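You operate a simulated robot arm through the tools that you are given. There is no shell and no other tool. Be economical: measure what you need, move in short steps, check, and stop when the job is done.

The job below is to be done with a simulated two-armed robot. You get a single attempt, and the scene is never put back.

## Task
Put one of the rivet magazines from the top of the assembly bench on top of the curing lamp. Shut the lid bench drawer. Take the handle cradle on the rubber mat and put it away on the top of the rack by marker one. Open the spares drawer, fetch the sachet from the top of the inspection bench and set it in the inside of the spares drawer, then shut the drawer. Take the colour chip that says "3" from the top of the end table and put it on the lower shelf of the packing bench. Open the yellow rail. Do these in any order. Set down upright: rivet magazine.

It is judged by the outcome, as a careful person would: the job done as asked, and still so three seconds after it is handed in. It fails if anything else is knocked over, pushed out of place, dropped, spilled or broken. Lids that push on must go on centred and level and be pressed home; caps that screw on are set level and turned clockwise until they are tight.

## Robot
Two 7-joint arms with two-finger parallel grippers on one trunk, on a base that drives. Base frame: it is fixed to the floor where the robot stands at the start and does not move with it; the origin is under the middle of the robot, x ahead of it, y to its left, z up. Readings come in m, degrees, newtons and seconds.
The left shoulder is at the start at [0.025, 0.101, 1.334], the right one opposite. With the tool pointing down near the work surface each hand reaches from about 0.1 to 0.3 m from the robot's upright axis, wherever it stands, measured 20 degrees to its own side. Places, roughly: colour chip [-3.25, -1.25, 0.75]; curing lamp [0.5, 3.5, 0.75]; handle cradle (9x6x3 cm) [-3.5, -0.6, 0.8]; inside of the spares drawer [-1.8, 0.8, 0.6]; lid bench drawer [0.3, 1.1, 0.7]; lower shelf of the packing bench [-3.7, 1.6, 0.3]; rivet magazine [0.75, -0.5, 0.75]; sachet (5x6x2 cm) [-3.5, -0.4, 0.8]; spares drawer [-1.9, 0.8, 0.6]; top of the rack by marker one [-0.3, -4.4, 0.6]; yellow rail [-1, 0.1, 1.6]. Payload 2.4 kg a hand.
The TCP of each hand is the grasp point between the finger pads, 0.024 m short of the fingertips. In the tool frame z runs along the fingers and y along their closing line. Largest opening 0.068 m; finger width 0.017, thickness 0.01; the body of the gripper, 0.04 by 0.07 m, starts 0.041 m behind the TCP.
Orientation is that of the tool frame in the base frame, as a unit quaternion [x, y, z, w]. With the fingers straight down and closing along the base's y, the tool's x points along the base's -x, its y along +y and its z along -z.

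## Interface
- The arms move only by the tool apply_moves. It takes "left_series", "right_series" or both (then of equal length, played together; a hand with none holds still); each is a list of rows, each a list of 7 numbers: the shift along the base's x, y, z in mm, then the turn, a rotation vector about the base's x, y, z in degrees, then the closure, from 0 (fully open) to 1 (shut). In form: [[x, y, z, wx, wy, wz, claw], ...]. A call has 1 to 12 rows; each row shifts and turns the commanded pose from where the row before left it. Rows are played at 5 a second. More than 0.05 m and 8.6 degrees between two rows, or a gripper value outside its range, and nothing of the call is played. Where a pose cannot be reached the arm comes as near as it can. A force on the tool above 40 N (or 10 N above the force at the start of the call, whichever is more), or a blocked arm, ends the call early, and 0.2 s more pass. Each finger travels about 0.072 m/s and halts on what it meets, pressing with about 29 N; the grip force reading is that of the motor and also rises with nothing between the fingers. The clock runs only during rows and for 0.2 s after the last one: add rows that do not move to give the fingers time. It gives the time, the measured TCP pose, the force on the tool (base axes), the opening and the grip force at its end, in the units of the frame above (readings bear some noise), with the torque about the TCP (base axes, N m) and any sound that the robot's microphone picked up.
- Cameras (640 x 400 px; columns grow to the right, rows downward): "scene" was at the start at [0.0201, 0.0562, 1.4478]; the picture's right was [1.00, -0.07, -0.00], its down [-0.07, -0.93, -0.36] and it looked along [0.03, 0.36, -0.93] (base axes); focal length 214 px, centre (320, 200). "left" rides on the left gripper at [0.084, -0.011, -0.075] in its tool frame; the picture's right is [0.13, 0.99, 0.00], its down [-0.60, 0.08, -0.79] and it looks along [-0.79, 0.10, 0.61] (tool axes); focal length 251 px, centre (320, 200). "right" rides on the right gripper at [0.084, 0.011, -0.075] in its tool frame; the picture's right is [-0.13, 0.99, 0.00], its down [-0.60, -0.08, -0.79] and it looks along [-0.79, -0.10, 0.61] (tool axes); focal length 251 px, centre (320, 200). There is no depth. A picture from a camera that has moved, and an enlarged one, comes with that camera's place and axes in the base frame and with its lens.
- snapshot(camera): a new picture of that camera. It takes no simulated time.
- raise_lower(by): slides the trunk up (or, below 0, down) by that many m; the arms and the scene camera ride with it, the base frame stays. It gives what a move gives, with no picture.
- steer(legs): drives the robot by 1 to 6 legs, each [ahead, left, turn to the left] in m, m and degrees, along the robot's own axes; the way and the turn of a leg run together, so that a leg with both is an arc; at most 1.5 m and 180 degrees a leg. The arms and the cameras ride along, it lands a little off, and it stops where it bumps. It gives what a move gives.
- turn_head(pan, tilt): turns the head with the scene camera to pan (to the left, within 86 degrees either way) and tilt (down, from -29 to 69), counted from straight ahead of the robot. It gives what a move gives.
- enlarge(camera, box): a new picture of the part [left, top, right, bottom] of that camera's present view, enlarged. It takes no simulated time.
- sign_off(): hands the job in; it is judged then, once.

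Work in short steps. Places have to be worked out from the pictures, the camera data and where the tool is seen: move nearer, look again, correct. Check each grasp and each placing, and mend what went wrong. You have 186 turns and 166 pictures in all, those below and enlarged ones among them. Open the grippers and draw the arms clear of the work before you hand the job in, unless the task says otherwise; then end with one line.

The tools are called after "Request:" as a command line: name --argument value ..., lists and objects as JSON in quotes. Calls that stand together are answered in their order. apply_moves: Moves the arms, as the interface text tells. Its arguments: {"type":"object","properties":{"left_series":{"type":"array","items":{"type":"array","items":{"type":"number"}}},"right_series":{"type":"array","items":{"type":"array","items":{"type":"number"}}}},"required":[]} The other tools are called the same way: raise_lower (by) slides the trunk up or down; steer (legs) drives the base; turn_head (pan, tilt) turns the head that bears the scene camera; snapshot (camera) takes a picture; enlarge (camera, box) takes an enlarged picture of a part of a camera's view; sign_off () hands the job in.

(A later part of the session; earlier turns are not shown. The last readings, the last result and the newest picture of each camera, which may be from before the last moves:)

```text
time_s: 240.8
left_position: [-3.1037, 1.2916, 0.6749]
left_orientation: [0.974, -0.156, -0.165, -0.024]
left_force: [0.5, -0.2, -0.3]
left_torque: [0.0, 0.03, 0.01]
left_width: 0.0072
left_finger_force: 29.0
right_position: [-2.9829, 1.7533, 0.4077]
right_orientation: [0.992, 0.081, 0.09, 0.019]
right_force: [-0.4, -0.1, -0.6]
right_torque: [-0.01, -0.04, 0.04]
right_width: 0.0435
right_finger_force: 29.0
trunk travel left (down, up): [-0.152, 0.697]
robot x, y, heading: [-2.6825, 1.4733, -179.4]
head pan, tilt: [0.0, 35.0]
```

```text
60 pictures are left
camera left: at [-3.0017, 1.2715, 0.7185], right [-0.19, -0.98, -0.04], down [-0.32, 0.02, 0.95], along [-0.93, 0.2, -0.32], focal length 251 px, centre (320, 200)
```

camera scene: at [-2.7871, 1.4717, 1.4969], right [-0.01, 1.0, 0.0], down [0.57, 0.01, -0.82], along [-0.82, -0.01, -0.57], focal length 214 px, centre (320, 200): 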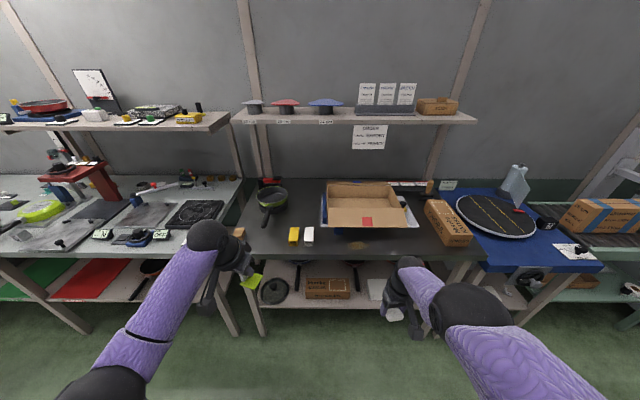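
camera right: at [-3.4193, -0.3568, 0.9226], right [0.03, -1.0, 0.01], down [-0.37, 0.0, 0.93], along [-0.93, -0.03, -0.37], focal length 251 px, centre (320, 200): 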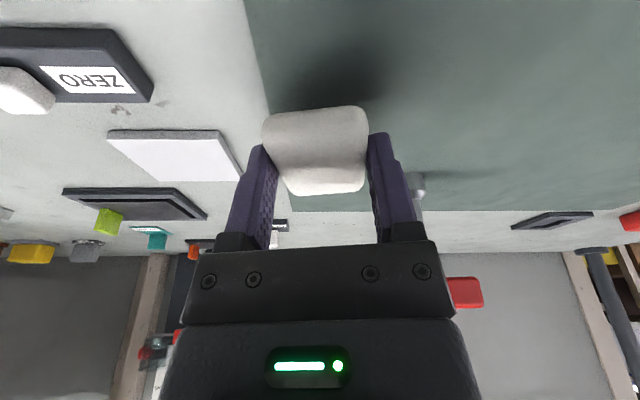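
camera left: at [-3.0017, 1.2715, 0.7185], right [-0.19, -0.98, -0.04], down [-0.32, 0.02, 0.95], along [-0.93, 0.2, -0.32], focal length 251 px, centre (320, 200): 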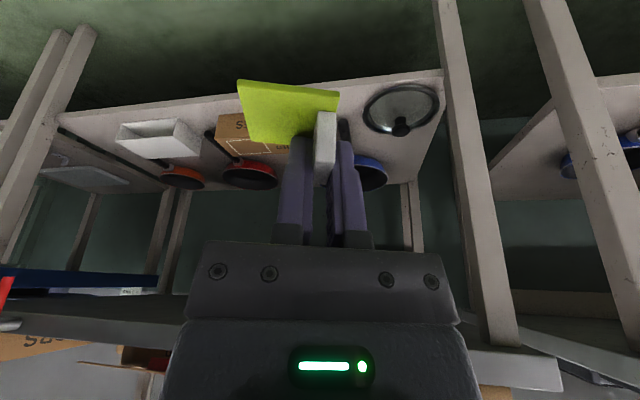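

Free spot on the shelf: y≈1.29–1.45 at the front between the brown box and glass lid. I raise the right hand while lowering the trunk 0.15, and lower the left hand partway.

Request:
apply_moves --right_series '[[0, 0, 40, 0, -2, 0, 1], [0, 0, 40, 0, -2, 0, 1], [0, 0, 40, 0, -2, 0, 1], [0, 0, 40, 0, -2, 0, 1], [0, 0, 40, 0, -2, 0, 1], [0, 0, 0, 0, 0, 0, 1]]'

Request:
raise_lower --by -0.15

Request:
apply_moves --left_series '[[0, 0, -35, 0, 0, 0, 1], [0, 0, -35, 0, 0, 0, 1], [0, 0, -35, 0, 0, 0, 1], [0, 0, 0, 0, 0, 0, 1]]'

Request:
steer --legs '[[0, -0.08, -0.5], [0.25, 0, 0]]'

Request:
snapshot --camera "left"

Request:
snapshot --camera "right"

```text
time_s: 242.2
left_position: [-3.1026, 1.2913, 0.6747]
left_orientation: [0.973, -0.156, -0.165, -0.025]
left_force: [-0.2, -0.2, 0.4]
left_torque: [0.04, 0.01, 0.0]
left_width: 0.0067
left_finger_force: 28.7
right_position: [-3.0571, 1.7884, 0.5346]
right_orientation: [0.981, 0.08, 0.178, 0.026]
right_force: [0.2, 0.0, -0.2]
right_torque: [-0.03, -0.06, 0.02]
right_width: 0.0434
right_finger_force: 28.9
right hand out of reach, approached as far as the arm can: row 1, 2, 3, 4, 5
trunk travel left (down, up): [-0.152, 0.697]
robot x, y, heading: [-2.6848, 1.4727, -179.5]
head pan, tilt: [0.0, 35.0]
```

```text
time_s: 244.0
left_position: [-3.1039, 1.2911, 0.5241]
left_orientation: [0.974, -0.156, -0.165, -0.025]
left_force: [0.4, 0.0, -0.9]
left_torque: [0.01, -0.01, 0.0]
left_width: 0.0071
left_finger_force: 29.3
right_position: [-3.0282, 1.7892, 0.3411]
right_orientation: [0.964, 0.076, 0.255, 0.032]
right_force: [-0.2, 0.0, -0.7]
right_torque: [0.01, -0.01, 0.02]
right_width: 0.0436
right_finger_force: 29.0
trunk travel left (down, up): [-0.002, 0.847]
robot x, y, heading: [-2.6808, 1.4699, -179.4]
head pan, tilt: [0.0, 35.0]
```

```text
time_s: 245.0
left_position: [-3.102, 1.2903, 0.4186]
left_orientation: [0.974, -0.156, -0.165, -0.025]
left_force: [-0.4, -0.2, -0.2]
left_torque: [-0.02, 0.01, -0.01]
left_width: 0.007
left_finger_force: 29.1
right_position: [-3.0289, 1.789, 0.3396]
right_orientation: [0.964, 0.077, 0.254, 0.032]
right_force: [-0.1, 1.0, -0.5]
right_torque: [-0.02, 0.01, -0.01]
right_width: 0.0436
right_finger_force: 28.4
trunk travel left (down, up): [-0.002, 0.847]
robot x, y, heading: [-2.6847, 1.4739, -179.7]
head pan, tilt: [0.0, 35.0]
```

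```text
time_s: 247.5
left_position: [-3.3587, 1.374, 0.4195]
left_orientation: [0.973, -0.16, -0.165, -0.025]
left_force: [-0.4, -0.4, -0.7]
left_torque: [0.01, -0.02, 0.01]
left_width: 0.0072
left_finger_force: 28.9
right_position: [-3.2789, 1.8742, 0.3401]
right_orientation: [0.964, 0.072, 0.254, 0.033]
right_force: [0.0, 0.4, -0.5]
right_torque: [-0.01, 0.0, 0.01]
right_width: 0.0438
right_finger_force: 28.9
trunk travel left (down, up): [-0.002, 0.847]
robot x, y, heading: [-2.9361, 1.5551, 179.6]
head pan, tilt: [0.0, 35.0]
```

```text
59 pictures are left
camera left: at [-3.2572, 1.3537, 0.4632], right [-0.2, -0.98, -0.04], down [-0.32, 0.03, 0.95], along [-0.93, 0.21, -0.32], focal length 251 px, centre (320, 200)
```

left: 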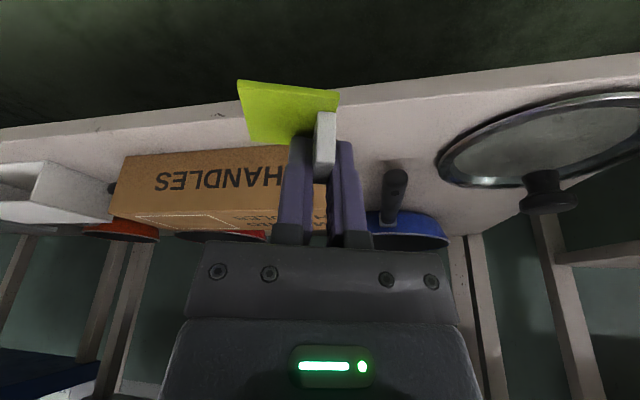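

```text
58 pictures are left
camera right: at [-3.2426, 1.8777, 0.4471], right [0.01, -1.0, 0.04], down [-0.92, 0.01, 0.39], along [-0.39, -0.04, -0.92], focal length 251 px, centre (320, 200)
```

right: 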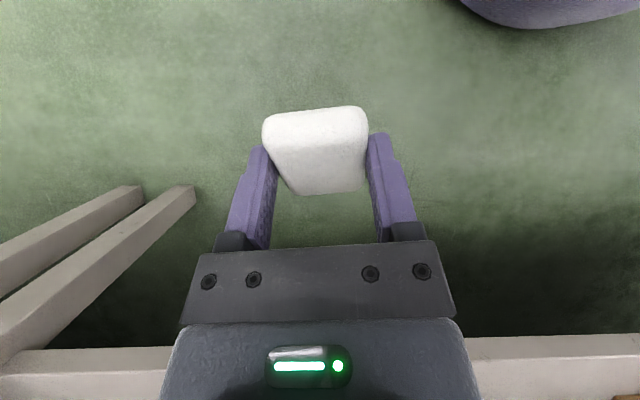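

Shelf edge is at x≈-3.44; a brown box front is at x≈-3.53, y≥1.41. I aim the chip at TCP (-3.49, 1.34): drive 0.10 in, then extend the arm.

Request:
steer --legs '[[0.1, 0, 0]]'

Request:
apply_moves --left_series '[[-12, -11, -10, 0, 0, 0, 1], [-12, -11, -15, 0, 0, 0, 1], [-11, -11, -15, 0, 0, 0, 1], [0, 0, 0, 0, 0, 0, 1]]'

Request:
snapshot --camera "left"

```text
time_s: 248.7
left_position: [-3.4618, 1.3768, 0.4194]
left_orientation: [0.973, -0.162, -0.164, -0.026]
left_force: [0.1, 0.0, 0.7]
left_torque: [0.0, 0.0, 0.01]
left_width: 0.007
left_finger_force: 28.6
right_position: [-3.382, 1.8744, 0.3416]
right_orientation: [0.964, 0.072, 0.253, 0.033]
right_force: [0.0, -0.2, 0.3]
right_torque: [-0.02, -0.01, -0.01]
right_width: 0.0439
right_finger_force: 29.0
trunk travel left (down, up): [-0.002, 0.847]
robot x, y, heading: [-3.035, 1.5502, 180.0]
head pan, tilt: [0.0, 35.0]
```

```text
time_s: 249.7
left_position: [-3.4988, 1.3448, 0.3803]
left_orientation: [0.973, -0.162, -0.165, -0.026]
left_force: [3.0, 0.1, 2.2]
left_torque: [-0.03, -0.04, 0.05]
left_width: 0.0069
left_finger_force: 28.7
right_position: [-3.3829, 1.8728, 0.3409]
right_orientation: [0.964, 0.071, 0.253, 0.033]
right_force: [0.0, -0.5, -0.2]
right_torque: [-0.03, -0.01, 0.02]
right_width: 0.0435
right_finger_force: 29.2
trunk travel left (down, up): [-0.002, 0.847]
robot x, y, heading: [-3.0427, 1.5539, 180.1]
head pan, tilt: [0.0, 35.0]
```

```text
57 pictures are left
camera left: at [-3.3962, 1.3225, 0.4238], right [-0.2, -0.98, -0.04], down [-0.32, 0.03, 0.95], along [-0.93, 0.21, -0.32], focal length 251 px, centre (320, 200)
```

left: 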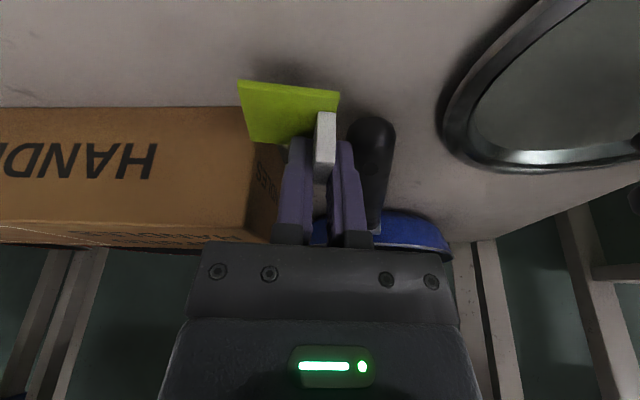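

A small force reads; I go down in 8 mm steps while watching it.

Request:
apply_moves --left_series '[[0, 0, -8, 0, 0, 0, 1], [0, 0, -8, 0, 0, 0, 1], [0, 0, 0, 0, 0, 0, 1]]'

Request:
enlarge --camera "left" --box '[200, 40, 440, 190]'

```text
time_s: 250.5
left_position: [-3.4961, 1.3431, 0.3628]
left_orientation: [0.973, -0.162, -0.163, -0.025]
left_force: [-0.8, -0.1, -0.1]
left_torque: [0.02, 0.01, -0.02]
left_width: 0.0069
left_finger_force: 29.1
right_position: [-3.3835, 1.8735, 0.3411]
right_orientation: [0.964, 0.072, 0.255, 0.033]
right_force: [0.4, 0.2, 0.6]
right_torque: [-0.01, -0.04, -0.04]
right_width: 0.0436
right_finger_force: 29.1
trunk travel left (down, up): [-0.002, 0.847]
robot x, y, heading: [-3.0368, 1.5523, 179.8]
head pan, tilt: [0.0, 35.0]
```

```text
2.67 times, centred on (320, 115) of left
camera zoom: at [-3.3949, 1.3222, 0.4072], right [-0.2, -0.98, -0.04], down [-0.32, 0.03, 0.95], along [-0.93, 0.21, -0.32], focal length 670 px, centre (320, 427)
```

zoom: 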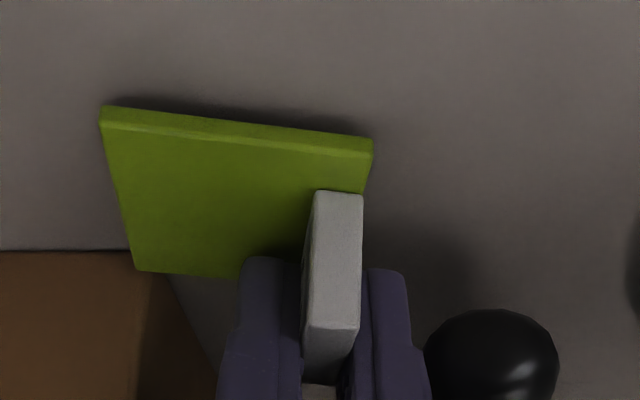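

No contact yet. I move 12 mm away from the brown box and continue lowering slowly.

Request:
apply_moves --left_series '[[4, -12, 0, 0, 0, 0, 1], [0, 0, -6, 0, 0, 0, 1], [0, 0, -5, 0, 0, 0, 1], [0, 0, -5, 0, 0, 0, 1], [0, 0, -3, 0, 0, 0, 1], [0, 0, 0, 0, 0, 0, 1]]'

Request:
enlarge --camera "left" --box '[200, 40, 440, 190]'

```text
time_s: 251.2
left_position: [-3.494, 1.3317, 0.3582]
left_orientation: [0.972, -0.162, -0.17, -0.025]
left_force: [13.5, 2.0, 33.3]
left_torque: [0.19, -0.55, -0.09]
left_width: 0.007
left_finger_force: 29.1
right_position: [-3.3826, 1.8729, 0.3409]
right_orientation: [0.964, 0.073, 0.253, 0.034]
right_force: [1.0, -0.3, 0.3]
right_torque: [0.02, -0.02, 0.02]
right_width: 0.0438
right_finger_force: 28.9
trunk travel left (down, up): [-0.002, 0.847]
robot x, y, heading: [-3.0394, 1.5507, 179.9]
head pan, tilt: [0.0, 35.0]
stopped in row 3 (left hand): the force on the tool passed its limit at 48 N (the readings are from after the stop); the commanded pose is now the measured one
```

```text
2.67 times, centred on (320, 115) of left
camera zoom: at [-3.391, 1.3096, 0.4011], right [-0.2, -0.98, -0.04], down [-0.31, 0.03, 0.95], along [-0.93, 0.21, -0.31], focal length 670 px, centre (320, 427)
```

zoom: 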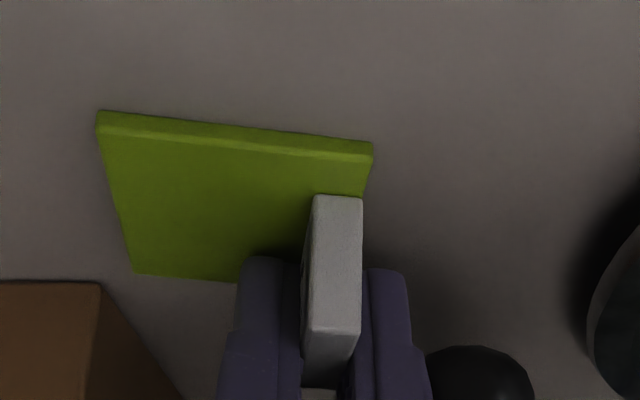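

The chip touches the shelf (z≈0.32). I relax 2 mm and open.

Request:
apply_moves --left_series '[[0, 0, 2, 0, 0, 0, 1], [0, 0, 0, 0, 0, 0, 0.85], [0, 0, 0, 0, 0, 0, 0.7], [0, 0, 0, 0, 0, 0, 0.4], [0, 0, 0, 0, 0, 0, 0.4], [0, 0, 0, 0, 0, 0, 0.4]]'

Request:
snapshot --camera "left"

```text
time_s: 252.7
left_position: [-3.4927, 1.3316, 0.3586]
left_orientation: [0.972, -0.162, -0.168, -0.026]
left_force: [-2.9, -6.3, 24.7]
left_torque: [0.32, -0.08, -0.01]
left_width: 0.0343
left_finger_force: 0.2
right_position: [-3.3819, 1.8737, 0.3413]
right_orientation: [0.964, 0.071, 0.254, 0.034]
right_force: [0.2, 0.7, -0.8]
right_torque: [0.02, 0.02, 0.01]
right_width: 0.0433
right_finger_force: 29.3
trunk travel left (down, up): [-0.002, 0.847]
robot x, y, heading: [-3.0382, 1.5524, 179.9]
head pan, tilt: [0.0, 35.0]
```

```text
54 pictures are left
camera left: at [-3.3909, 1.3098, 0.4016], right [-0.2, -0.98, -0.04], down [-0.31, 0.03, 0.95], along [-0.93, 0.21, -0.31], focal length 251 px, centre (320, 200)
```

left: 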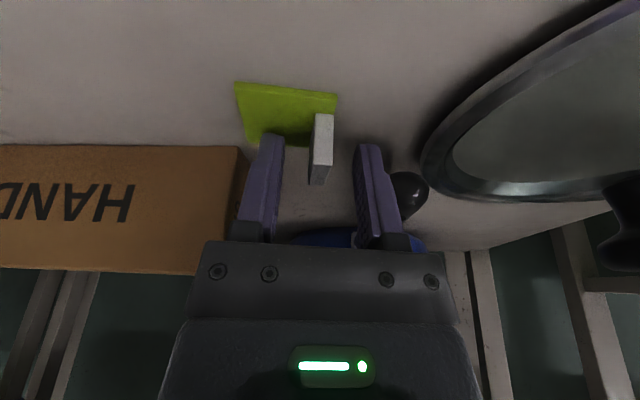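

The chip is down, though a fingertip is pressing on something (25 N up). I lift straight up.

Request:
apply_moves --left_series '[[0, 0, 6, 0, 0, 0, 0.4], [0, 0, 10, 0, 0, 0, 0.4], [0, 0, 15, 0, 0, 0, 0.4], [0, 0, 20, 0, 0, 0, 0.4], [0, 0, 0, 0, 0, 0, 0.4]]'

Request:
snapshot --camera "left"

```text
time_s: 253.8
left_position: [-3.4919, 1.3304, 0.4075]
left_orientation: [0.972, -0.161, -0.167, -0.025]
left_force: [0.4, -0.3, -0.2]
left_torque: [0.01, 0.0, -0.01]
left_width: 0.041
left_finger_force: 0.1
right_position: [-3.3829, 1.8728, 0.3403]
right_orientation: [0.964, 0.071, 0.253, 0.034]
right_force: [0.7, 0.1, -0.1]
right_torque: [0.02, 0.01, 0.0]
right_width: 0.0435
right_finger_force: 28.9
trunk travel left (down, up): [-0.002, 0.847]
robot x, y, heading: [-3.0407, 1.5521, 179.9]
head pan, tilt: [0.0, 35.0]
```

```text
53 pictures are left
camera left: at [-3.3902, 1.3101, 0.4511], right [-0.2, -0.98, -0.04], down [-0.31, 0.03, 0.95], along [-0.93, 0.21, -0.31], focal length 251 px, centre (320, 200)
```

left: 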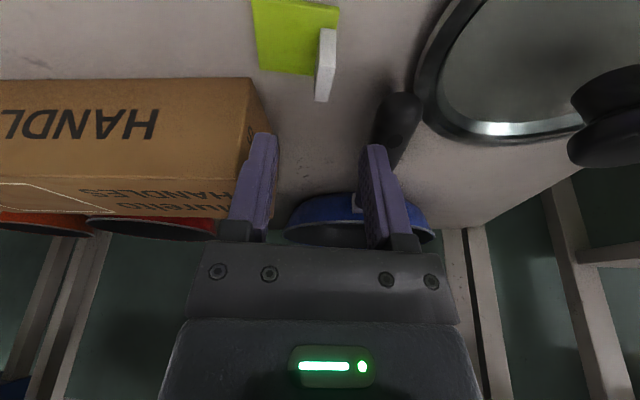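

The chip stands on the shelf. A pan handle got nudged ~3 cm at its tip (pan body essentially in place); the lid gap is too tight to fix safely. I back out.

Request:
steer --legs '[[-0.38, 0, 0]]'

Request:
snapshot --camera "left"

```text
time_s: 256.3
left_position: [-3.1083, 1.3296, 0.4068]
left_orientation: [0.973, -0.158, -0.168, -0.025]
left_force: [0.1, -0.3, 0.4]
left_torque: [-0.01, 0.01, -0.02]
left_width: 0.0408
left_finger_force: 0.1
right_position: [-3.0032, 1.8711, 0.3406]
right_orientation: [0.964, 0.075, 0.254, 0.031]
right_force: [0.6, 0.3, -0.6]
right_torque: [0.0, -0.02, -0.02]
right_width: 0.0434
right_finger_force: 28.3
trunk travel left (down, up): [-0.002, 0.847]
robot x, y, heading: [-2.6576, 1.5517, -180.0]
head pan, tilt: [0.0, 35.0]
```

```text
52 pictures are left
camera left: at [-3.0069, 1.3083, 0.451], right [-0.2, -0.98, -0.04], down [-0.31, 0.02, 0.95], along [-0.93, 0.2, -0.31], focal length 251 px, centre (320, 200)
```

left: 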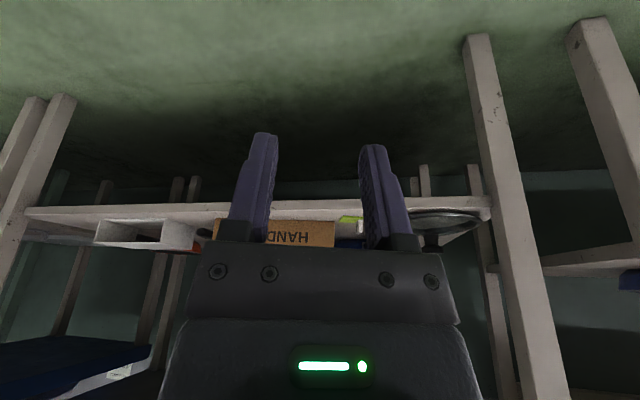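

Now the spares drawer: I raise the trunk 0.4 and turn around to face +x.

Request:
raise_lower --by 0.4

Request:
steer --legs '[[0, 0.3, 0], [0, 0, 180]]'

Request:
turn_head --pan -15 --tilt 35

Request:
snapshot --camera "scene"

```text
time_s: 260.1
left_position: [-3.1087, 1.3282, 0.8079]
left_orientation: [0.973, -0.158, -0.167, -0.025]
left_force: [0.5, -0.3, -0.9]
left_torque: [-0.01, -0.01, -0.02]
left_width: 0.0408
left_finger_force: 0.1
right_position: [-3.055, 1.871, 0.8411]
right_orientation: [0.992, 0.08, 0.099, 0.021]
right_force: [0.0, 0.4, 0.4]
right_torque: [-0.01, -0.02, -0.03]
right_width: 0.0435
right_finger_force: 29.0
trunk travel left (down, up): [-0.402, 0.447]
robot x, y, heading: [-2.6567, 1.5533, -179.6]
head pan, tilt: [0.0, 35.0]
```

```text
time_s: 269.4
left_position: [-2.2004, 1.4808, 0.8069]
left_orientation: [0.168, 0.971, -0.027, 0.167]
left_force: [0.2, 0.4, -0.4]
left_torque: [0.0, 0.02, 0.0]
left_width: 0.0411
left_finger_force: 0.0
right_position: [-2.2656, 0.9398, 0.8414]
right_orientation: [-0.069, 0.992, 0.023, -0.098]
right_force: [0.0, 0.8, -0.8]
right_torque: [0.01, 0.01, -0.01]
right_width: 0.0437
right_finger_force: 28.8
trunk travel left (down, up): [-0.402, 0.447]
robot x, y, heading: [-2.6529, 1.2658, -1.2]
head pan, tilt: [0.0, 35.0]
```

```text
time_s: 270.1
left_position: [-2.1997, 1.4825, 0.8082]
left_orientation: [0.167, 0.971, -0.027, 0.166]
left_force: [0.0, 0.0, -0.5]
left_torque: [-0.01, 0.05, 0.02]
left_width: 0.0405
left_finger_force: 0.2
right_position: [-2.2665, 0.9405, 0.8411]
right_orientation: [-0.069, 0.992, 0.023, -0.099]
right_force: [0.0, 0.0, 1.1]
right_torque: [0.02, 0.02, 0.05]
right_width: 0.0436
right_finger_force: 29.0
trunk travel left (down, up): [-0.402, 0.447]
robot x, y, heading: [-2.654, 1.2663, -0.9]
head pan, tilt: [-15.0, 35.0]
```

```text
51 pictures are left
camera scene: at [-2.5404, 1.2426, 1.3462], right [-0.27, -0.96, 0.0], down [-0.55, 0.16, -0.82], along [0.79, -0.22, -0.57], focal length 214 px, centre (320, 200)
```

scene: 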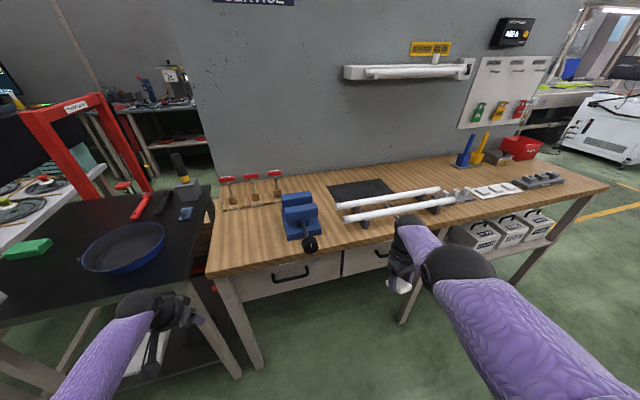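

Two drawers; the right-hand one (y≈0.84) fits the hint. I zoom for labels.

Request:
enlarge --camera "scene" --box '[230, 220, 430, 320]'

```text
3.20 times, centred on (330, 270) of scene
camera zoom: at [-2.5404, 1.2426, 1.3462], right [-0.27, -0.96, 0.0], down [-0.55, 0.16, -0.82], along [0.79, -0.22, -0.57], focal length 686 px, centre (288, -24)
```

zoom: 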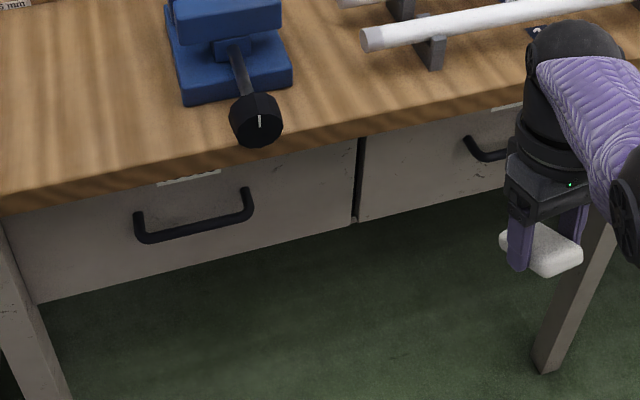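

I strafe so the left hand faces the right drawer, straighten its yaw, and lower the trunk to look at the handle.

Request:
apply_moves --left_series '[[0, 0, 0, 0, 0, 6.5, 0.4], [0, 0, 0, 0, 0, 6.5, 0.2], [0, 0, 0, 0, 0, 6.4, 0], [0, 0, 0, 0, 0, 0, 0]]'

Request:
steer --legs '[[0, -0.6, 1]]'

Request:
raise_lower --by -0.13

Request:
snapshot --camera "left"

Request:
snapshot --camera "scene"

```text
time_s: 271.1
left_position: [-2.199, 1.4819, 0.8071]
left_orientation: [0.001, 0.985, 0.002, 0.17]
left_force: [0.0, 0.7, 0.4]
left_torque: [0.0, -0.01, -0.02]
left_width: 0.068
left_finger_force: 0.1
right_position: [-2.2652, 0.9398, 0.8419]
right_orientation: [-0.069, 0.992, 0.022, -0.098]
right_force: [1.4, 0.5, 0.3]
right_torque: [0.04, 0.02, 0.0]
right_width: 0.0433
right_finger_force: 28.9
trunk travel left (down, up): [-0.402, 0.447]
robot x, y, heading: [-2.6549, 1.268, -1.0]
head pan, tilt: [-15.0, 35.0]
```

```text
time_s: 274.5
left_position: [-2.2072, 0.9013, 0.8072]
left_orientation: [-0.011, 0.986, 0.004, 0.169]
left_force: [0.3, 0.2, 0.4]
left_torque: [-0.03, -0.04, 0.03]
left_width: 0.0677
left_finger_force: 0.0
right_position: [-2.2599, 0.3588, 0.8425]
right_orientation: [-0.081, 0.992, 0.022, -0.099]
right_force: [0.5, 0.1, -0.7]
right_torque: [0.0, 0.05, -0.02]
right_width: 0.0437
right_finger_force: 28.8
trunk travel left (down, up): [-0.402, 0.447]
robot x, y, heading: [-2.6562, 0.6758, 0.7]
head pan, tilt: [-15.0, 35.0]
```

```text
time_s: 276.1
left_position: [-2.2077, 0.9015, 0.6774]
left_orientation: [-0.012, 0.985, 0.004, 0.169]
left_force: [-0.2, -0.5, -0.5]
left_torque: [0.01, 0.03, -0.02]
left_width: 0.0681
left_finger_force: 0.0
right_position: [-2.2645, 0.3596, 0.6915]
right_orientation: [-0.081, 0.988, 0.023, -0.126]
right_force: [0.6, 0.0, -0.1]
right_torque: [-0.03, 0.0, 0.0]
right_width: 0.0434
right_finger_force: 29.0
trunk travel left (down, up): [-0.272, 0.577]
robot x, y, heading: [-2.66, 0.678, 0.7]
head pan, tilt: [-15.0, 35.0]
```

```text
49 pictures are left
camera left: at [-2.3113, 0.8902, 0.7207], right [-0.15, 0.99, -0.04], down [0.3, 0.08, 0.95], along [0.94, 0.13, -0.31], focal length 251 px, centre (320, 200)
```

left: 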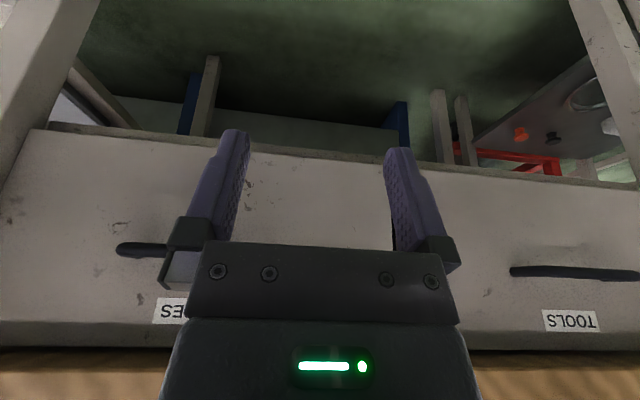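

```text
48 pictures are left
camera scene: at [-2.5179, 0.6543, 1.215], right [-0.25, -0.97, 0.0], down [-0.56, 0.14, -0.82], along [0.79, -0.2, -0.57], focal length 214 px, centre (320, 200)
```

scene: 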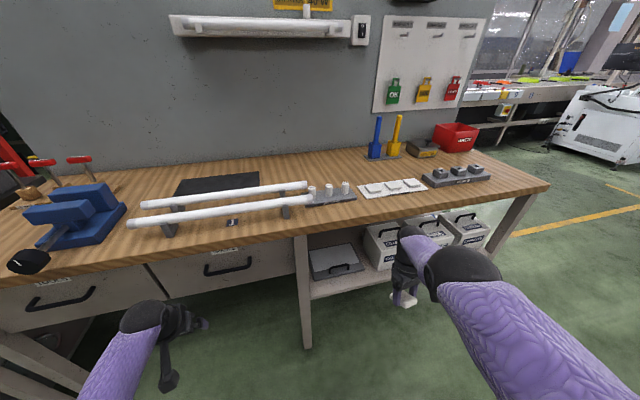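

Labels read "TOOLS" (left) and "…ES" = SPARES (right). Its bar is at ≈(-2.05, 0.82, 0.695), under the bench edge. I'll hook it from above with closed fingers at 45°: strafe to align, tilt and close.

Request:
steer --legs '[[0, -0.08, 0]]'

Request:
apply_moves --left_series '[[0, 0, 12, 0, -6.5, 0, 0.5], [0, 0, 12, 0, -6.5, 0, 1], [0, 0, 12, 0, -6.5, 0, 1], [0, 0, 12, 0, -6.5, 0, 1], [0, 0, 6, 0, 0, 0, 1], [0, 0, 0, 0, 0, 0, 1]]'

Request:
snapshot --camera "left"

```text
time_s: 277.1
left_position: [-2.2062, 0.8219, 0.6766]
left_orientation: [-0.011, 0.985, 0.003, 0.169]
left_force: [-0.5, 0.1, 0.1]
left_torque: [-0.03, 0.01, -0.02]
left_width: 0.068
left_finger_force: 0.2
right_position: [-2.2628, 0.2781, 0.6916]
right_orientation: [-0.082, 0.988, 0.022, -0.127]
right_force: [0.8, 0.5, -0.8]
right_torque: [-0.02, -0.01, -0.01]
right_width: 0.0442
right_finger_force: 28.6
trunk travel left (down, up): [-0.272, 0.577]
robot x, y, heading: [-2.655, 0.5957, 0.6]
head pan, tilt: [-15.0, 35.0]
```

```text
time_s: 278.5
left_position: [-2.2068, 0.8209, 0.7311]
left_orientation: [-0.012, 0.922, 0.002, 0.387]
left_force: [0.5, -0.2, -0.3]
left_torque: [0.0, -0.01, 0.02]
left_width: 0.0
left_finger_force: 24.1
right_position: [-2.2628, 0.278, 0.6911]
right_orientation: [-0.082, 0.988, 0.023, -0.128]
right_force: [-0.1, -0.1, -0.7]
right_torque: [0.03, 0.01, -0.01]
right_width: 0.0438
right_finger_force: 28.8
trunk travel left (down, up): [-0.272, 0.577]
robot x, y, heading: [-2.6557, 0.5978, 0.6]
head pan, tilt: [-15.0, 35.0]
```

```text
47 pictures are left
camera left: at [-2.3188, 0.8098, 0.7251], right [-0.11, 0.99, -0.1], down [-0.14, 0.08, 0.99], along [0.98, 0.13, 0.13], focal length 251 px, centre (320, 200)
```

left: 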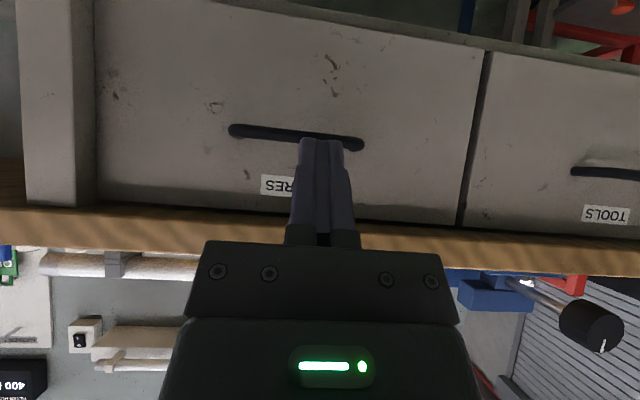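

The bar is confirmed at z≈0.697, bench underside ≈0.783. I drive 60 mm and extend the arm the remaining ~95 mm over the bar (keeping the right hand clear).

Request:
steer --legs '[[0.06, 0, 0]]'

Request:
apply_moves --left_series '[[24, 0, 1, 0, 0, 0, 1], [24, 0, 1, 0, 0, 0, 1], [24, 0, 0, 0, 0, 0, 1], [0, 0, 0, 0, 0, 0, 1]]'

Request:
snapshot --camera "left"

```text
time_s: 279.5
left_position: [-2.1455, 0.8221, 0.7306]
left_orientation: [-0.011, 0.922, 0.001, 0.387]
left_force: [0.0, 0.5, -0.1]
left_torque: [0.01, -0.01, 0.0]
left_width: 0.0
left_finger_force: 23.3
right_position: [-2.2033, 0.2775, 0.6908]
right_orientation: [-0.081, 0.988, 0.024, -0.127]
right_force: [-0.2, -0.1, 0.3]
right_torque: [-0.01, -0.03, 0.02]
right_width: 0.0437
right_finger_force: 29.2
trunk travel left (down, up): [-0.272, 0.577]
robot x, y, heading: [-2.5966, 0.5951, 0.7]
head pan, tilt: [-15.0, 35.0]
```

```text
time_s: 280.4
left_position: [-2.0803, 0.8242, 0.7354]
left_orientation: [-0.012, 0.923, 0.002, 0.384]
left_force: [-43.7, -5.4, 20.5]
left_torque: [-0.01, -2.58, -0.66]
left_width: 0.0
left_finger_force: 24.3
right_position: [-2.2072, 0.2792, 0.6932]
right_orientation: [-0.083, 0.989, 0.024, -0.124]
right_force: [-0.1, 0.2, -0.1]
right_torque: [-0.01, 0.01, 0.01]
right_width: 0.0436
right_finger_force: 29.3
trunk travel left (down, up): [-0.272, 0.577]
robot x, y, heading: [-2.6007, 0.5946, 0.8]
head pan, tilt: [-15.0, 35.0]
stopped in row 4 (left hand): the force on the tool passed its limit at 64 N (the readings are from after the stop); the commanded pose is now the measured one
```

```text
46 pictures are left
camera left: at [-2.1927, 0.8122, 0.7294], right [-0.11, 0.99, -0.1], down [-0.14, 0.08, 0.99], along [0.98, 0.13, 0.13], focal length 251 px, centre (320, 200)
```

left: 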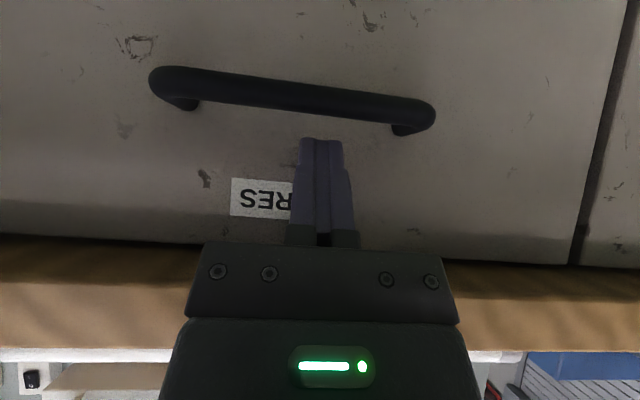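

The gripper body hit the bench's edge, which overhangs the handle by ~4 cm (bar at x≈-2.074, z 0.699). I'll instead grip the bar with a horizontal tool rolled 90°. First back off and level the tool.

Request:
steer --legs '[[-0.16, 0, 0]]'

Request:
apply_moves --left_series '[[0, 0, -6, 0, -7.5, 0, 1], [0, 0, -6, 0, -7.5, 0, 1], [0, 0, -6, 0, -7.5, 0, 0.5], [0, 0, -6, 0, -7.5, 0, 0], [0, 0, -6, 0, -7.5, 0, 0], [0, 0, -6, 0, -7.5, 0, 0], [0, 0, 0, 0, 0, 0, 0]]'

Request:
apply_moves --left_series '[[0, 0, 0, 7.5, 0, 0, 0], [0, 0, 0, 7.5, 0, 0, 0], [0, 0, 0, 7.5, 0, 0, 0], [0, 0, 0, 7.5, 0, 0, 0], [0, 0, 0, 7.5, 0, 0, 0], [0, 0, 0, 7.5, 0, 0, 0], [0, 0, 0, 7.5, 0, 0, 0], [0, 0, 0, 7.5, 0, 0, 0], [0, 0, 0, 7.5, 0, 0, 0], [0, 0, 0, 7.5, 0, 0, 0], [0, 0, 0, 7.5, 0, 0, 0], [0, 0, 0, 7.5, 0, 0, 0]]'

Request:
snapshot --camera "left"

```text
time_s: 281.8
left_position: [-2.2356, 0.8227, 0.7309]
left_orientation: [-0.013, 0.924, 0.002, 0.381]
left_force: [0.3, -0.3, 0.2]
left_torque: [0.0, -0.01, -0.05]
left_width: 0.0
left_finger_force: 23.8
right_position: [-2.3635, 0.2764, 0.6907]
right_orientation: [-0.082, 0.988, 0.024, -0.127]
right_force: [-0.1, 0.9, -0.5]
right_torque: [0.04, 0.01, -0.01]
right_width: 0.0435
right_finger_force: 28.8
trunk travel left (down, up): [-0.272, 0.577]
robot x, y, heading: [-2.7552, 0.5939, 0.5]
head pan, tilt: [-15.0, 35.0]
```

```text
time_s: 283.4
left_position: [-2.2421, 0.8226, 0.7103]
left_orientation: [-0.012, 0.708, -0.004, 0.706]
left_force: [0.5, 0.4, 1.3]
left_torque: [-0.02, 0.01, -0.03]
left_width: 0.0679
left_finger_force: 0.0
left hand out of reach, approached as far as the arm can: row 6
right_position: [-2.3636, 0.2762, 0.6915]
right_orientation: [-0.083, 0.988, 0.022, -0.127]
right_force: [1.0, 0.4, 0.2]
right_torque: [0.02, 0.02, 0.0]
right_width: 0.0436
right_finger_force: 29.2
trunk travel left (down, up): [-0.272, 0.577]
robot x, y, heading: [-2.7585, 0.5925, 0.8]
head pan, tilt: [-15.0, 35.0]
```

```text
time_s: 286.0
left_position: [-2.2412, 0.8218, 0.7098]
left_orientation: [0.492, 0.503, 0.498, 0.506]
left_force: [0.5, 0.6, -0.7]
left_torque: [0.02, -0.02, 0.0]
left_width: 0.0678
left_finger_force: 0.2
right_position: [-2.3643, 0.2769, 0.6906]
right_orientation: [-0.082, 0.988, 0.023, -0.127]
right_force: [-0.5, -0.3, 0.6]
right_torque: [0.0, 0.03, -0.01]
right_width: 0.0437
right_finger_force: 29.2
trunk travel left (down, up): [-0.272, 0.577]
robot x, y, heading: [-2.7555, 0.5959, 0.9]
head pan, tilt: [-15.0, 35.0]
```

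```text
45 pictures are left
camera left: at [-2.318, 0.908, 0.6975], right [-0.01, 0.15, 0.99], down [-0.79, -0.61, 0.08], along [0.61, -0.78, 0.12], focal length 251 px, centre (320, 200)
```

left: 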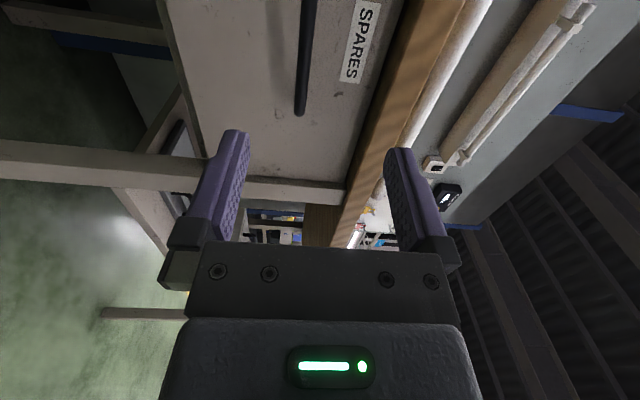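

The roll worked and "SPARES" is legible. Bar z≈0.703. I lower 6 mm and drive 0.15 forward to straddle the bar.

Request:
apply_moves --left_series '[[0, 0, -6, 0, 0, 0, 0], [0, 0, 0, 0, 0, 0, 0]]'

Request:
steer --legs '[[0.145, 0, 0]]'

Request:
snapshot --camera "left"

```text
time_s: 286.6
left_position: [-2.2422, 0.8218, 0.7107]
left_orientation: [0.491, 0.503, 0.498, 0.507]
left_force: [0.0, -0.9, 0.3]
left_torque: [0.02, 0.03, -0.01]
left_width: 0.068
left_finger_force: 0.0
left hand out of reach, approached as far as the arm can: row 1
right_position: [-2.3625, 0.2764, 0.691]
right_orientation: [-0.083, 0.988, 0.023, -0.127]
right_force: [1.1, -1.0, 0.1]
right_torque: [0.0, -0.01, 0.0]
right_width: 0.0437
right_finger_force: 29.1
trunk travel left (down, up): [-0.272, 0.577]
robot x, y, heading: [-2.7534, 0.5945, 0.7]
head pan, tilt: [-15.0, 35.0]
```

```text
time_s: 287.9
left_position: [-2.1016, 0.8232, 0.7095]
left_orientation: [0.492, 0.502, 0.498, 0.507]
left_force: [-0.8, 0.2, -0.2]
left_torque: [-0.03, 0.0, -0.02]
left_width: 0.0678
left_finger_force: 0.1
right_position: [-2.222, 0.2775, 0.6912]
right_orientation: [-0.081, 0.988, 0.023, -0.127]
right_force: [0.8, 0.3, -0.5]
right_torque: [-0.03, 0.01, 0.01]
right_width: 0.0436
right_finger_force: 28.6
trunk travel left (down, up): [-0.272, 0.577]
robot x, y, heading: [-2.6154, 0.5972, 0.4]
head pan, tilt: [-15.0, 35.0]
```

```text
44 pictures are left
camera left: at [-2.1761, 0.9086, 0.6973], right [-0.01, 0.15, 0.99], down [-0.79, -0.6, 0.08], along [0.61, -0.78, 0.13], focal length 251 px, centre (320, 200)
```

left: 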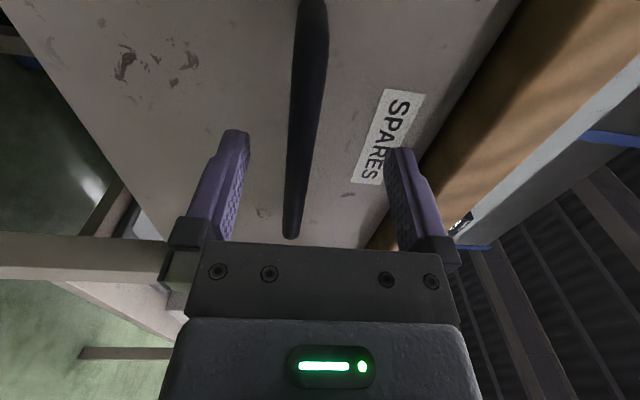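

The bar lies between the fingers. I advance 20 mm and close.

Request:
steer --legs '[[0.02, 0, 0]]'

Request:
apply_moves --left_series '[[0, 0, 0, 0, 0, 0, 0.5], [0, 0, 0, 0, 0, 0, 1], [0, 0, 0, 0, 0, 0, 1], [0, 0, 0, 0, 0, 0, 1], [0, 0, 0, 0, 0, 0, 1]]'

Request:
snapshot --camera "left"

```text
time_s: 288.7
left_position: [-2.0814, 0.8244, 0.7104]
left_orientation: [0.491, 0.504, 0.498, 0.507]
left_force: [-0.7, 0.5, 0.7]
left_torque: [-0.01, -0.02, -0.01]
left_width: 0.0681
left_finger_force: 0.2
right_position: [-2.2031, 0.2785, 0.6907]
right_orientation: [-0.081, 0.988, 0.022, -0.127]
right_force: [0.4, -0.1, -0.5]
right_torque: [-0.02, 0.03, 0.0]
right_width: 0.0433
right_finger_force: 29.0
trunk travel left (down, up): [-0.272, 0.577]
robot x, y, heading: [-2.5931, 0.5972, 0.3]
head pan, tilt: [-15.0, 35.0]
```

```text
time_s: 289.6
left_position: [-2.0839, 0.8226, 0.6989]
left_orientation: [0.5, 0.511, 0.49, 0.498]
left_force: [-0.8, 0.6, -29.4]
left_torque: [0.5, -0.12, 0.08]
left_width: 0.0118
left_finger_force: 28.3
right_position: [-2.2025, 0.2783, 0.6906]
right_orientation: [-0.081, 0.988, 0.023, -0.128]
right_force: [-0.1, -0.2, -0.2]
right_torque: [-0.01, 0.0, 0.0]
right_width: 0.0434
right_finger_force: 28.9
trunk travel left (down, up): [-0.272, 0.577]
robot x, y, heading: [-2.5943, 0.5932, 0.4]
head pan, tilt: [-15.0, 35.0]
stopped in row 4 (left hand): the force on the tool passed its limit at 44 N (the readings are from after the stop); the commanded pose is now the measured one
```

```text
43 pictures are left
camera left: at [-2.1607, 0.9085, 0.6896], right [0.02, 0.15, 0.99], down [-0.79, -0.6, 0.11], along [0.61, -0.78, 0.11], focal length 251 px, centre (320, 200)
```

left: 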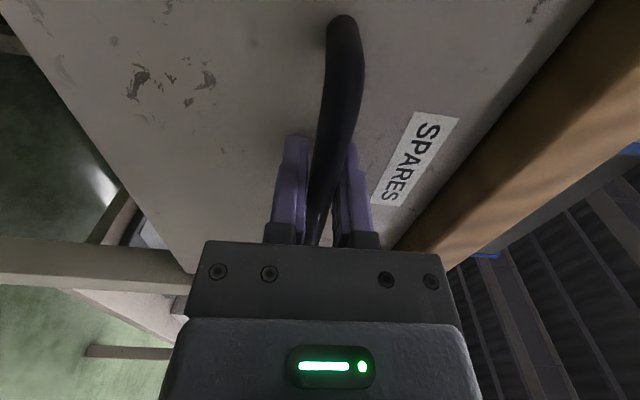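

The bar is gripped (12 mm). I relax the vertical load by lowering the trunk 6 mm, then pull by driving back 0.24 m.

Request:
raise_lower --by -0.006

Request:
steer --legs '[[-0.1, 0, 0]]'

Request:
steer --legs '[[-0.14, 0, 0]]'

Request:
turn_head --pan 10 --tilt 50

Request:
snapshot --camera "scene"

```text
time_s: 290.1
left_position: [-2.0829, 0.8228, 0.6999]
left_orientation: [0.496, 0.507, 0.494, 0.503]
left_force: [0.5, 1.8, -4.7]
left_torque: [0.59, -0.06, -0.36]
left_width: 0.0117
left_finger_force: 32.5
right_position: [-2.2022, 0.2771, 0.6851]
right_orientation: [-0.082, 0.988, 0.022, -0.129]
right_force: [-0.3, 0.3, -0.1]
right_torque: [-0.03, 0.0, 0.04]
right_width: 0.0435
right_finger_force: 28.8
trunk travel left (down, up): [-0.266, 0.583]
robot x, y, heading: [-2.5936, 0.5924, 0.7]
head pan, tilt: [-15.0, 35.0]
```

```text
time_s: 291.3
left_position: [-2.1857, 0.8236, 0.7001]
left_orientation: [0.495, 0.507, 0.494, 0.504]
left_force: [-0.9, 19.8, 11.0]
left_torque: [0.52, 0.09, 0.11]
left_width: 0.012
left_finger_force: 32.4
right_position: [-2.3049, 0.2769, 0.685]
right_orientation: [-0.08, 0.988, 0.023, -0.127]
right_force: [0.9, 0.0, 0.2]
right_torque: [0.01, 0.01, -0.02]
right_width: 0.0435
right_finger_force: 29.2
trunk travel left (down, up): [-0.266, 0.583]
robot x, y, heading: [-2.6965, 0.5966, 0.5]
head pan, tilt: [-15.0, 35.0]
```

```text
time_s: 292.6
left_position: [-2.3261, 0.8224, 0.6996]
left_orientation: [0.494, 0.508, 0.496, 0.502]
left_force: [-1.2, 8.7, 6.4]
left_torque: [0.56, 0.05, 0.01]
left_width: 0.0117
left_finger_force: 31.9
right_position: [-2.4438, 0.277, 0.6856]
right_orientation: [-0.081, 0.988, 0.024, -0.127]
right_force: [0.2, 0.3, -0.2]
right_torque: [0.03, 0.04, -0.02]
right_width: 0.0436
right_finger_force: 30.0
trunk travel left (down, up): [-0.266, 0.583]
robot x, y, heading: [-2.837, 0.5967, 0.6]
head pan, tilt: [-15.0, 35.0]
```

```text
time_s: 293.5
left_position: [-2.3243, 0.8238, 0.6992]
left_orientation: [0.494, 0.508, 0.496, 0.502]
left_force: [0.7, 3.3, 3.3]
left_torque: [0.59, 0.01, -0.22]
left_width: 0.0117
left_finger_force: 32.6
right_position: [-2.4432, 0.276, 0.6856]
right_orientation: [-0.082, 0.988, 0.024, -0.128]
right_force: [-0.4, 0.2, 0.0]
right_torque: [0.0, 0.02, 0.0]
right_width: 0.0437
right_finger_force: 29.1
trunk travel left (down, up): [-0.266, 0.583]
robot x, y, heading: [-2.8411, 0.5921, 0.7]
head pan, tilt: [10.0, 50.0]
```

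```text
42 pictures are left
camera scene: at [-2.7056, 0.6082, 1.1871], right [0.18, -0.98, 0.0], down [-0.75, -0.14, -0.64], along [0.63, 0.12, -0.77], focal length 214 px, centre (320, 200)
```

scene: 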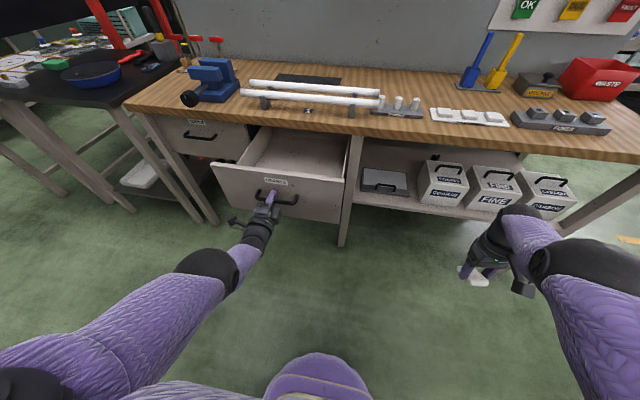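

The drawer is open ~24 cm and empty. I pull another 6 cm for room, then release the handle.

Request:
steer --legs '[[-0.06, 0, 0]]'

Request:
apply_moves --left_series '[[0, 0, 0, 0, 0, 0, 0.5], [0, 0, 0, 0, 0, 0, 0], [0, 0, 0, 0, 0, 0, 0], [0, 0, 0, 0, 0, 0, 0]]'

Request:
steer --legs '[[-0.2, 0, 0]]'

Request:
snapshot --camera "scene"

```text
time_s: 294.5
left_position: [-2.3866, 0.8202, 0.6994]
left_orientation: [0.495, 0.506, 0.496, 0.504]
left_force: [1.6, -1.0, 5.6]
left_torque: [0.54, -0.01, -0.91]
left_width: 0.0121
left_finger_force: 32.8
right_position: [-2.5046, 0.2761, 0.6847]
right_orientation: [-0.081, 0.988, 0.024, -0.127]
right_force: [0.1, 0.1, 1.2]
right_torque: [-0.02, 0.0, 0.01]
right_width: 0.0435
right_finger_force: 28.5
trunk travel left (down, up): [-0.266, 0.583]
robot x, y, heading: [-2.8977, 0.5921, 0.8]
head pan, tilt: [10.0, 50.0]
```

```text
time_s: 295.5
left_position: [-2.385, 0.8199, 0.7]
left_orientation: [0.495, 0.506, 0.495, 0.503]
left_force: [1.3, -0.2, -0.2]
left_torque: [0.0, 0.02, 0.0]
left_width: 0.0679
left_finger_force: 0.0
right_position: [-2.5042, 0.2745, 0.6842]
right_orientation: [-0.08, 0.988, 0.024, -0.127]
right_force: [0.0, -0.9, -0.1]
right_torque: [0.03, -0.01, 0.03]
right_width: 0.0437
right_finger_force: 29.2
trunk travel left (down, up): [-0.266, 0.583]
robot x, y, heading: [-2.8995, 0.5899, 0.3]
head pan, tilt: [10.0, 50.0]
```

```text
time_s: 297.1
left_position: [-2.5823, 0.8165, 0.6995]
left_orientation: [0.496, 0.506, 0.494, 0.504]
left_force: [-0.7, 0.2, 0.3]
left_torque: [0.0, -0.02, -0.01]
left_width: 0.068
left_finger_force: 0.1
right_position: [-2.7039, 0.2715, 0.6851]
right_orientation: [-0.08, 0.988, 0.024, -0.126]
right_force: [0.1, 0.0, -0.1]
right_torque: [0.0, -0.01, 0.01]
right_width: 0.0435
right_finger_force: 28.1
trunk travel left (down, up): [-0.266, 0.583]
robot x, y, heading: [-3.0966, 0.5905, 0.2]
head pan, tilt: [10.0, 50.0]
```

```text
41 pictures are left
camera scene: at [-2.9646, 0.6051, 1.1871], right [0.18, -0.98, 0.0], down [-0.75, -0.14, -0.64], along [0.63, 0.12, -0.77], focal length 214 px, centre (320, 200)
```

scene: 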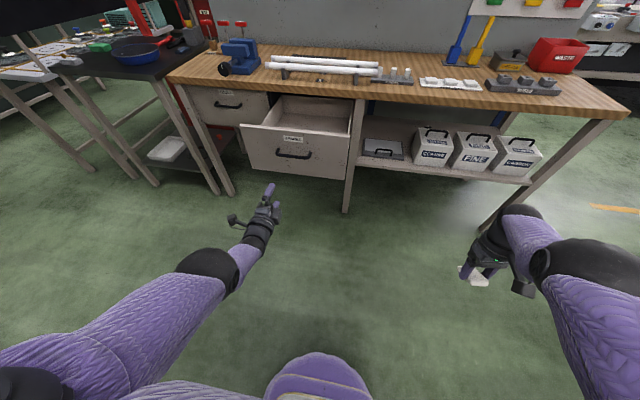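

I raise the trunk 0.2, and return the left hand to pointing down.

Request:
raise_lower --by 0.2

Request:
apply_moves --left_series '[[0, 0, 0, -7.5, 0, 0, 0], [0, 0, 0, -7.5, 0, 0, 0], [0, 0, 0, -7.5, 0, 0, 0], [0, 0, 0, -7.5, 0, 0, 0], [0, 0, 0, -7.5, 0, 0, 0], [0, 0, 0, -7.5, 0, 0, 0], [0, 0, 0, -7.5, 0, 0, 0], [0, 0, 0, -7.5, 0, 0, 0], [0, 0, 0, -7.5, 0, 0, 0], [0, 0, 0, -7.5, 0, 0, 0], [0, 0, 0, -7.5, 0, 0, 0], [0, 0, 0, -7.5, 0, 0, 0]]'

Request:
apply_moves --left_series '[[0, 0, 0, 0, 8, 0, 0], [0, 0, 0, 0, 8, 0, 0], [0, 0, 0, 0, 8, 0, 0], [0, 0, 0, 0, 8, 0, 0], [0, 0, 0, 0, 8, 0, 0], [0, 0, 0, 0, 8, 0, 0], [-15, 0, 0, 0, 8, 0, 0], [-15, 0, 0, 0, 8, 0, 0], [-30, 0, 0, 0, 8, 0, 0], [-30, 0, 0, 0, 8, 0, 0], [-30, 0, 0, 0, 8, 0, 0], [-30, 0, 0, 0, 0, 0, 0]]' --right_series '[[0, 0, 0, 0, -5, 0, 1], [0, 0, 0, 0, -5, 0, 1], [0, 0, 0, 0, -4, 0, 1], [0, 0, 0, 0, 0, 0, 1], [0, 0, 0, 0, 0, 0, 1], [0, 0, 0, 0, 0, 0, 1], [0, 0, 0, 0, 0, 0, 1], [0, 0, 0, 0, 0, 0, 1], [0, 0, 0, 0, 0, 0, 1], [0, 0, 0, 0, 0, 0, 1], [0, 0, 0, 0, 0, 0, 1], [0, 0, 0, 0, 0, 0, 1]]'

```text
time_s: 299.2
left_position: [-2.5752, 0.817, 0.9444]
left_orientation: [0.473, 0.483, 0.516, 0.527]
left_force: [-0.4, 0.1, 0.6]
left_torque: [-0.01, 0.0, 0.02]
left_width: 0.0678
left_finger_force: 0.0
right_position: [-2.6945, 0.2725, 0.917]
right_orientation: [-0.081, 0.993, 0.02, -0.085]
right_force: [-0.4, 0.3, 0.0]
right_torque: [0.0, -0.06, 0.0]
right_width: 0.0433
right_finger_force: 29.1
trunk travel left (down, up): [-0.466, 0.383]
robot x, y, heading: [-3.0962, 0.588, 0.3]
head pan, tilt: [10.0, 50.0]
```

```text
time_s: 301.8
left_position: [-2.5751, 0.8176, 0.9434]
left_orientation: [-0.038, 0.707, 0.023, 0.706]
left_force: [0.4, 0.0, -1.3]
left_torque: [-0.02, -0.01, -0.02]
left_width: 0.0679
left_finger_force: 0.1
right_position: [-2.6954, 0.2728, 0.9171]
right_orientation: [-0.08, 0.993, 0.021, -0.086]
right_force: [0.6, -0.5, -0.4]
right_torque: [-0.01, 0.02, -0.01]
right_width: 0.0434
right_finger_force: 29.0
trunk travel left (down, up): [-0.466, 0.383]
robot x, y, heading: [-3.096, 0.5894, 0.2]
head pan, tilt: [10.0, 50.0]
```

```text
time_s: 304.4
left_position: [-2.725, 0.8151, 0.9452]
left_orientation: [-0.012, 0.999, 0.043, 0.017]
left_force: [0.0, 0.0, -0.4]
left_torque: [-0.01, 0.01, -0.03]
left_width: 0.0679
left_finger_force: 0.0
right_position: [-2.6934, 0.2727, 0.9173]
right_orientation: [-0.082, 0.996, 0.011, 0.036]
right_force: [-0.5, 0.0, -0.2]
right_torque: [-0.02, 0.0, 0.0]
right_width: 0.0435
right_finger_force: 28.3
trunk travel left (down, up): [-0.466, 0.383]
robot x, y, heading: [-3.0939, 0.5889, 0.3]
head pan, tilt: [10.0, 50.0]
```

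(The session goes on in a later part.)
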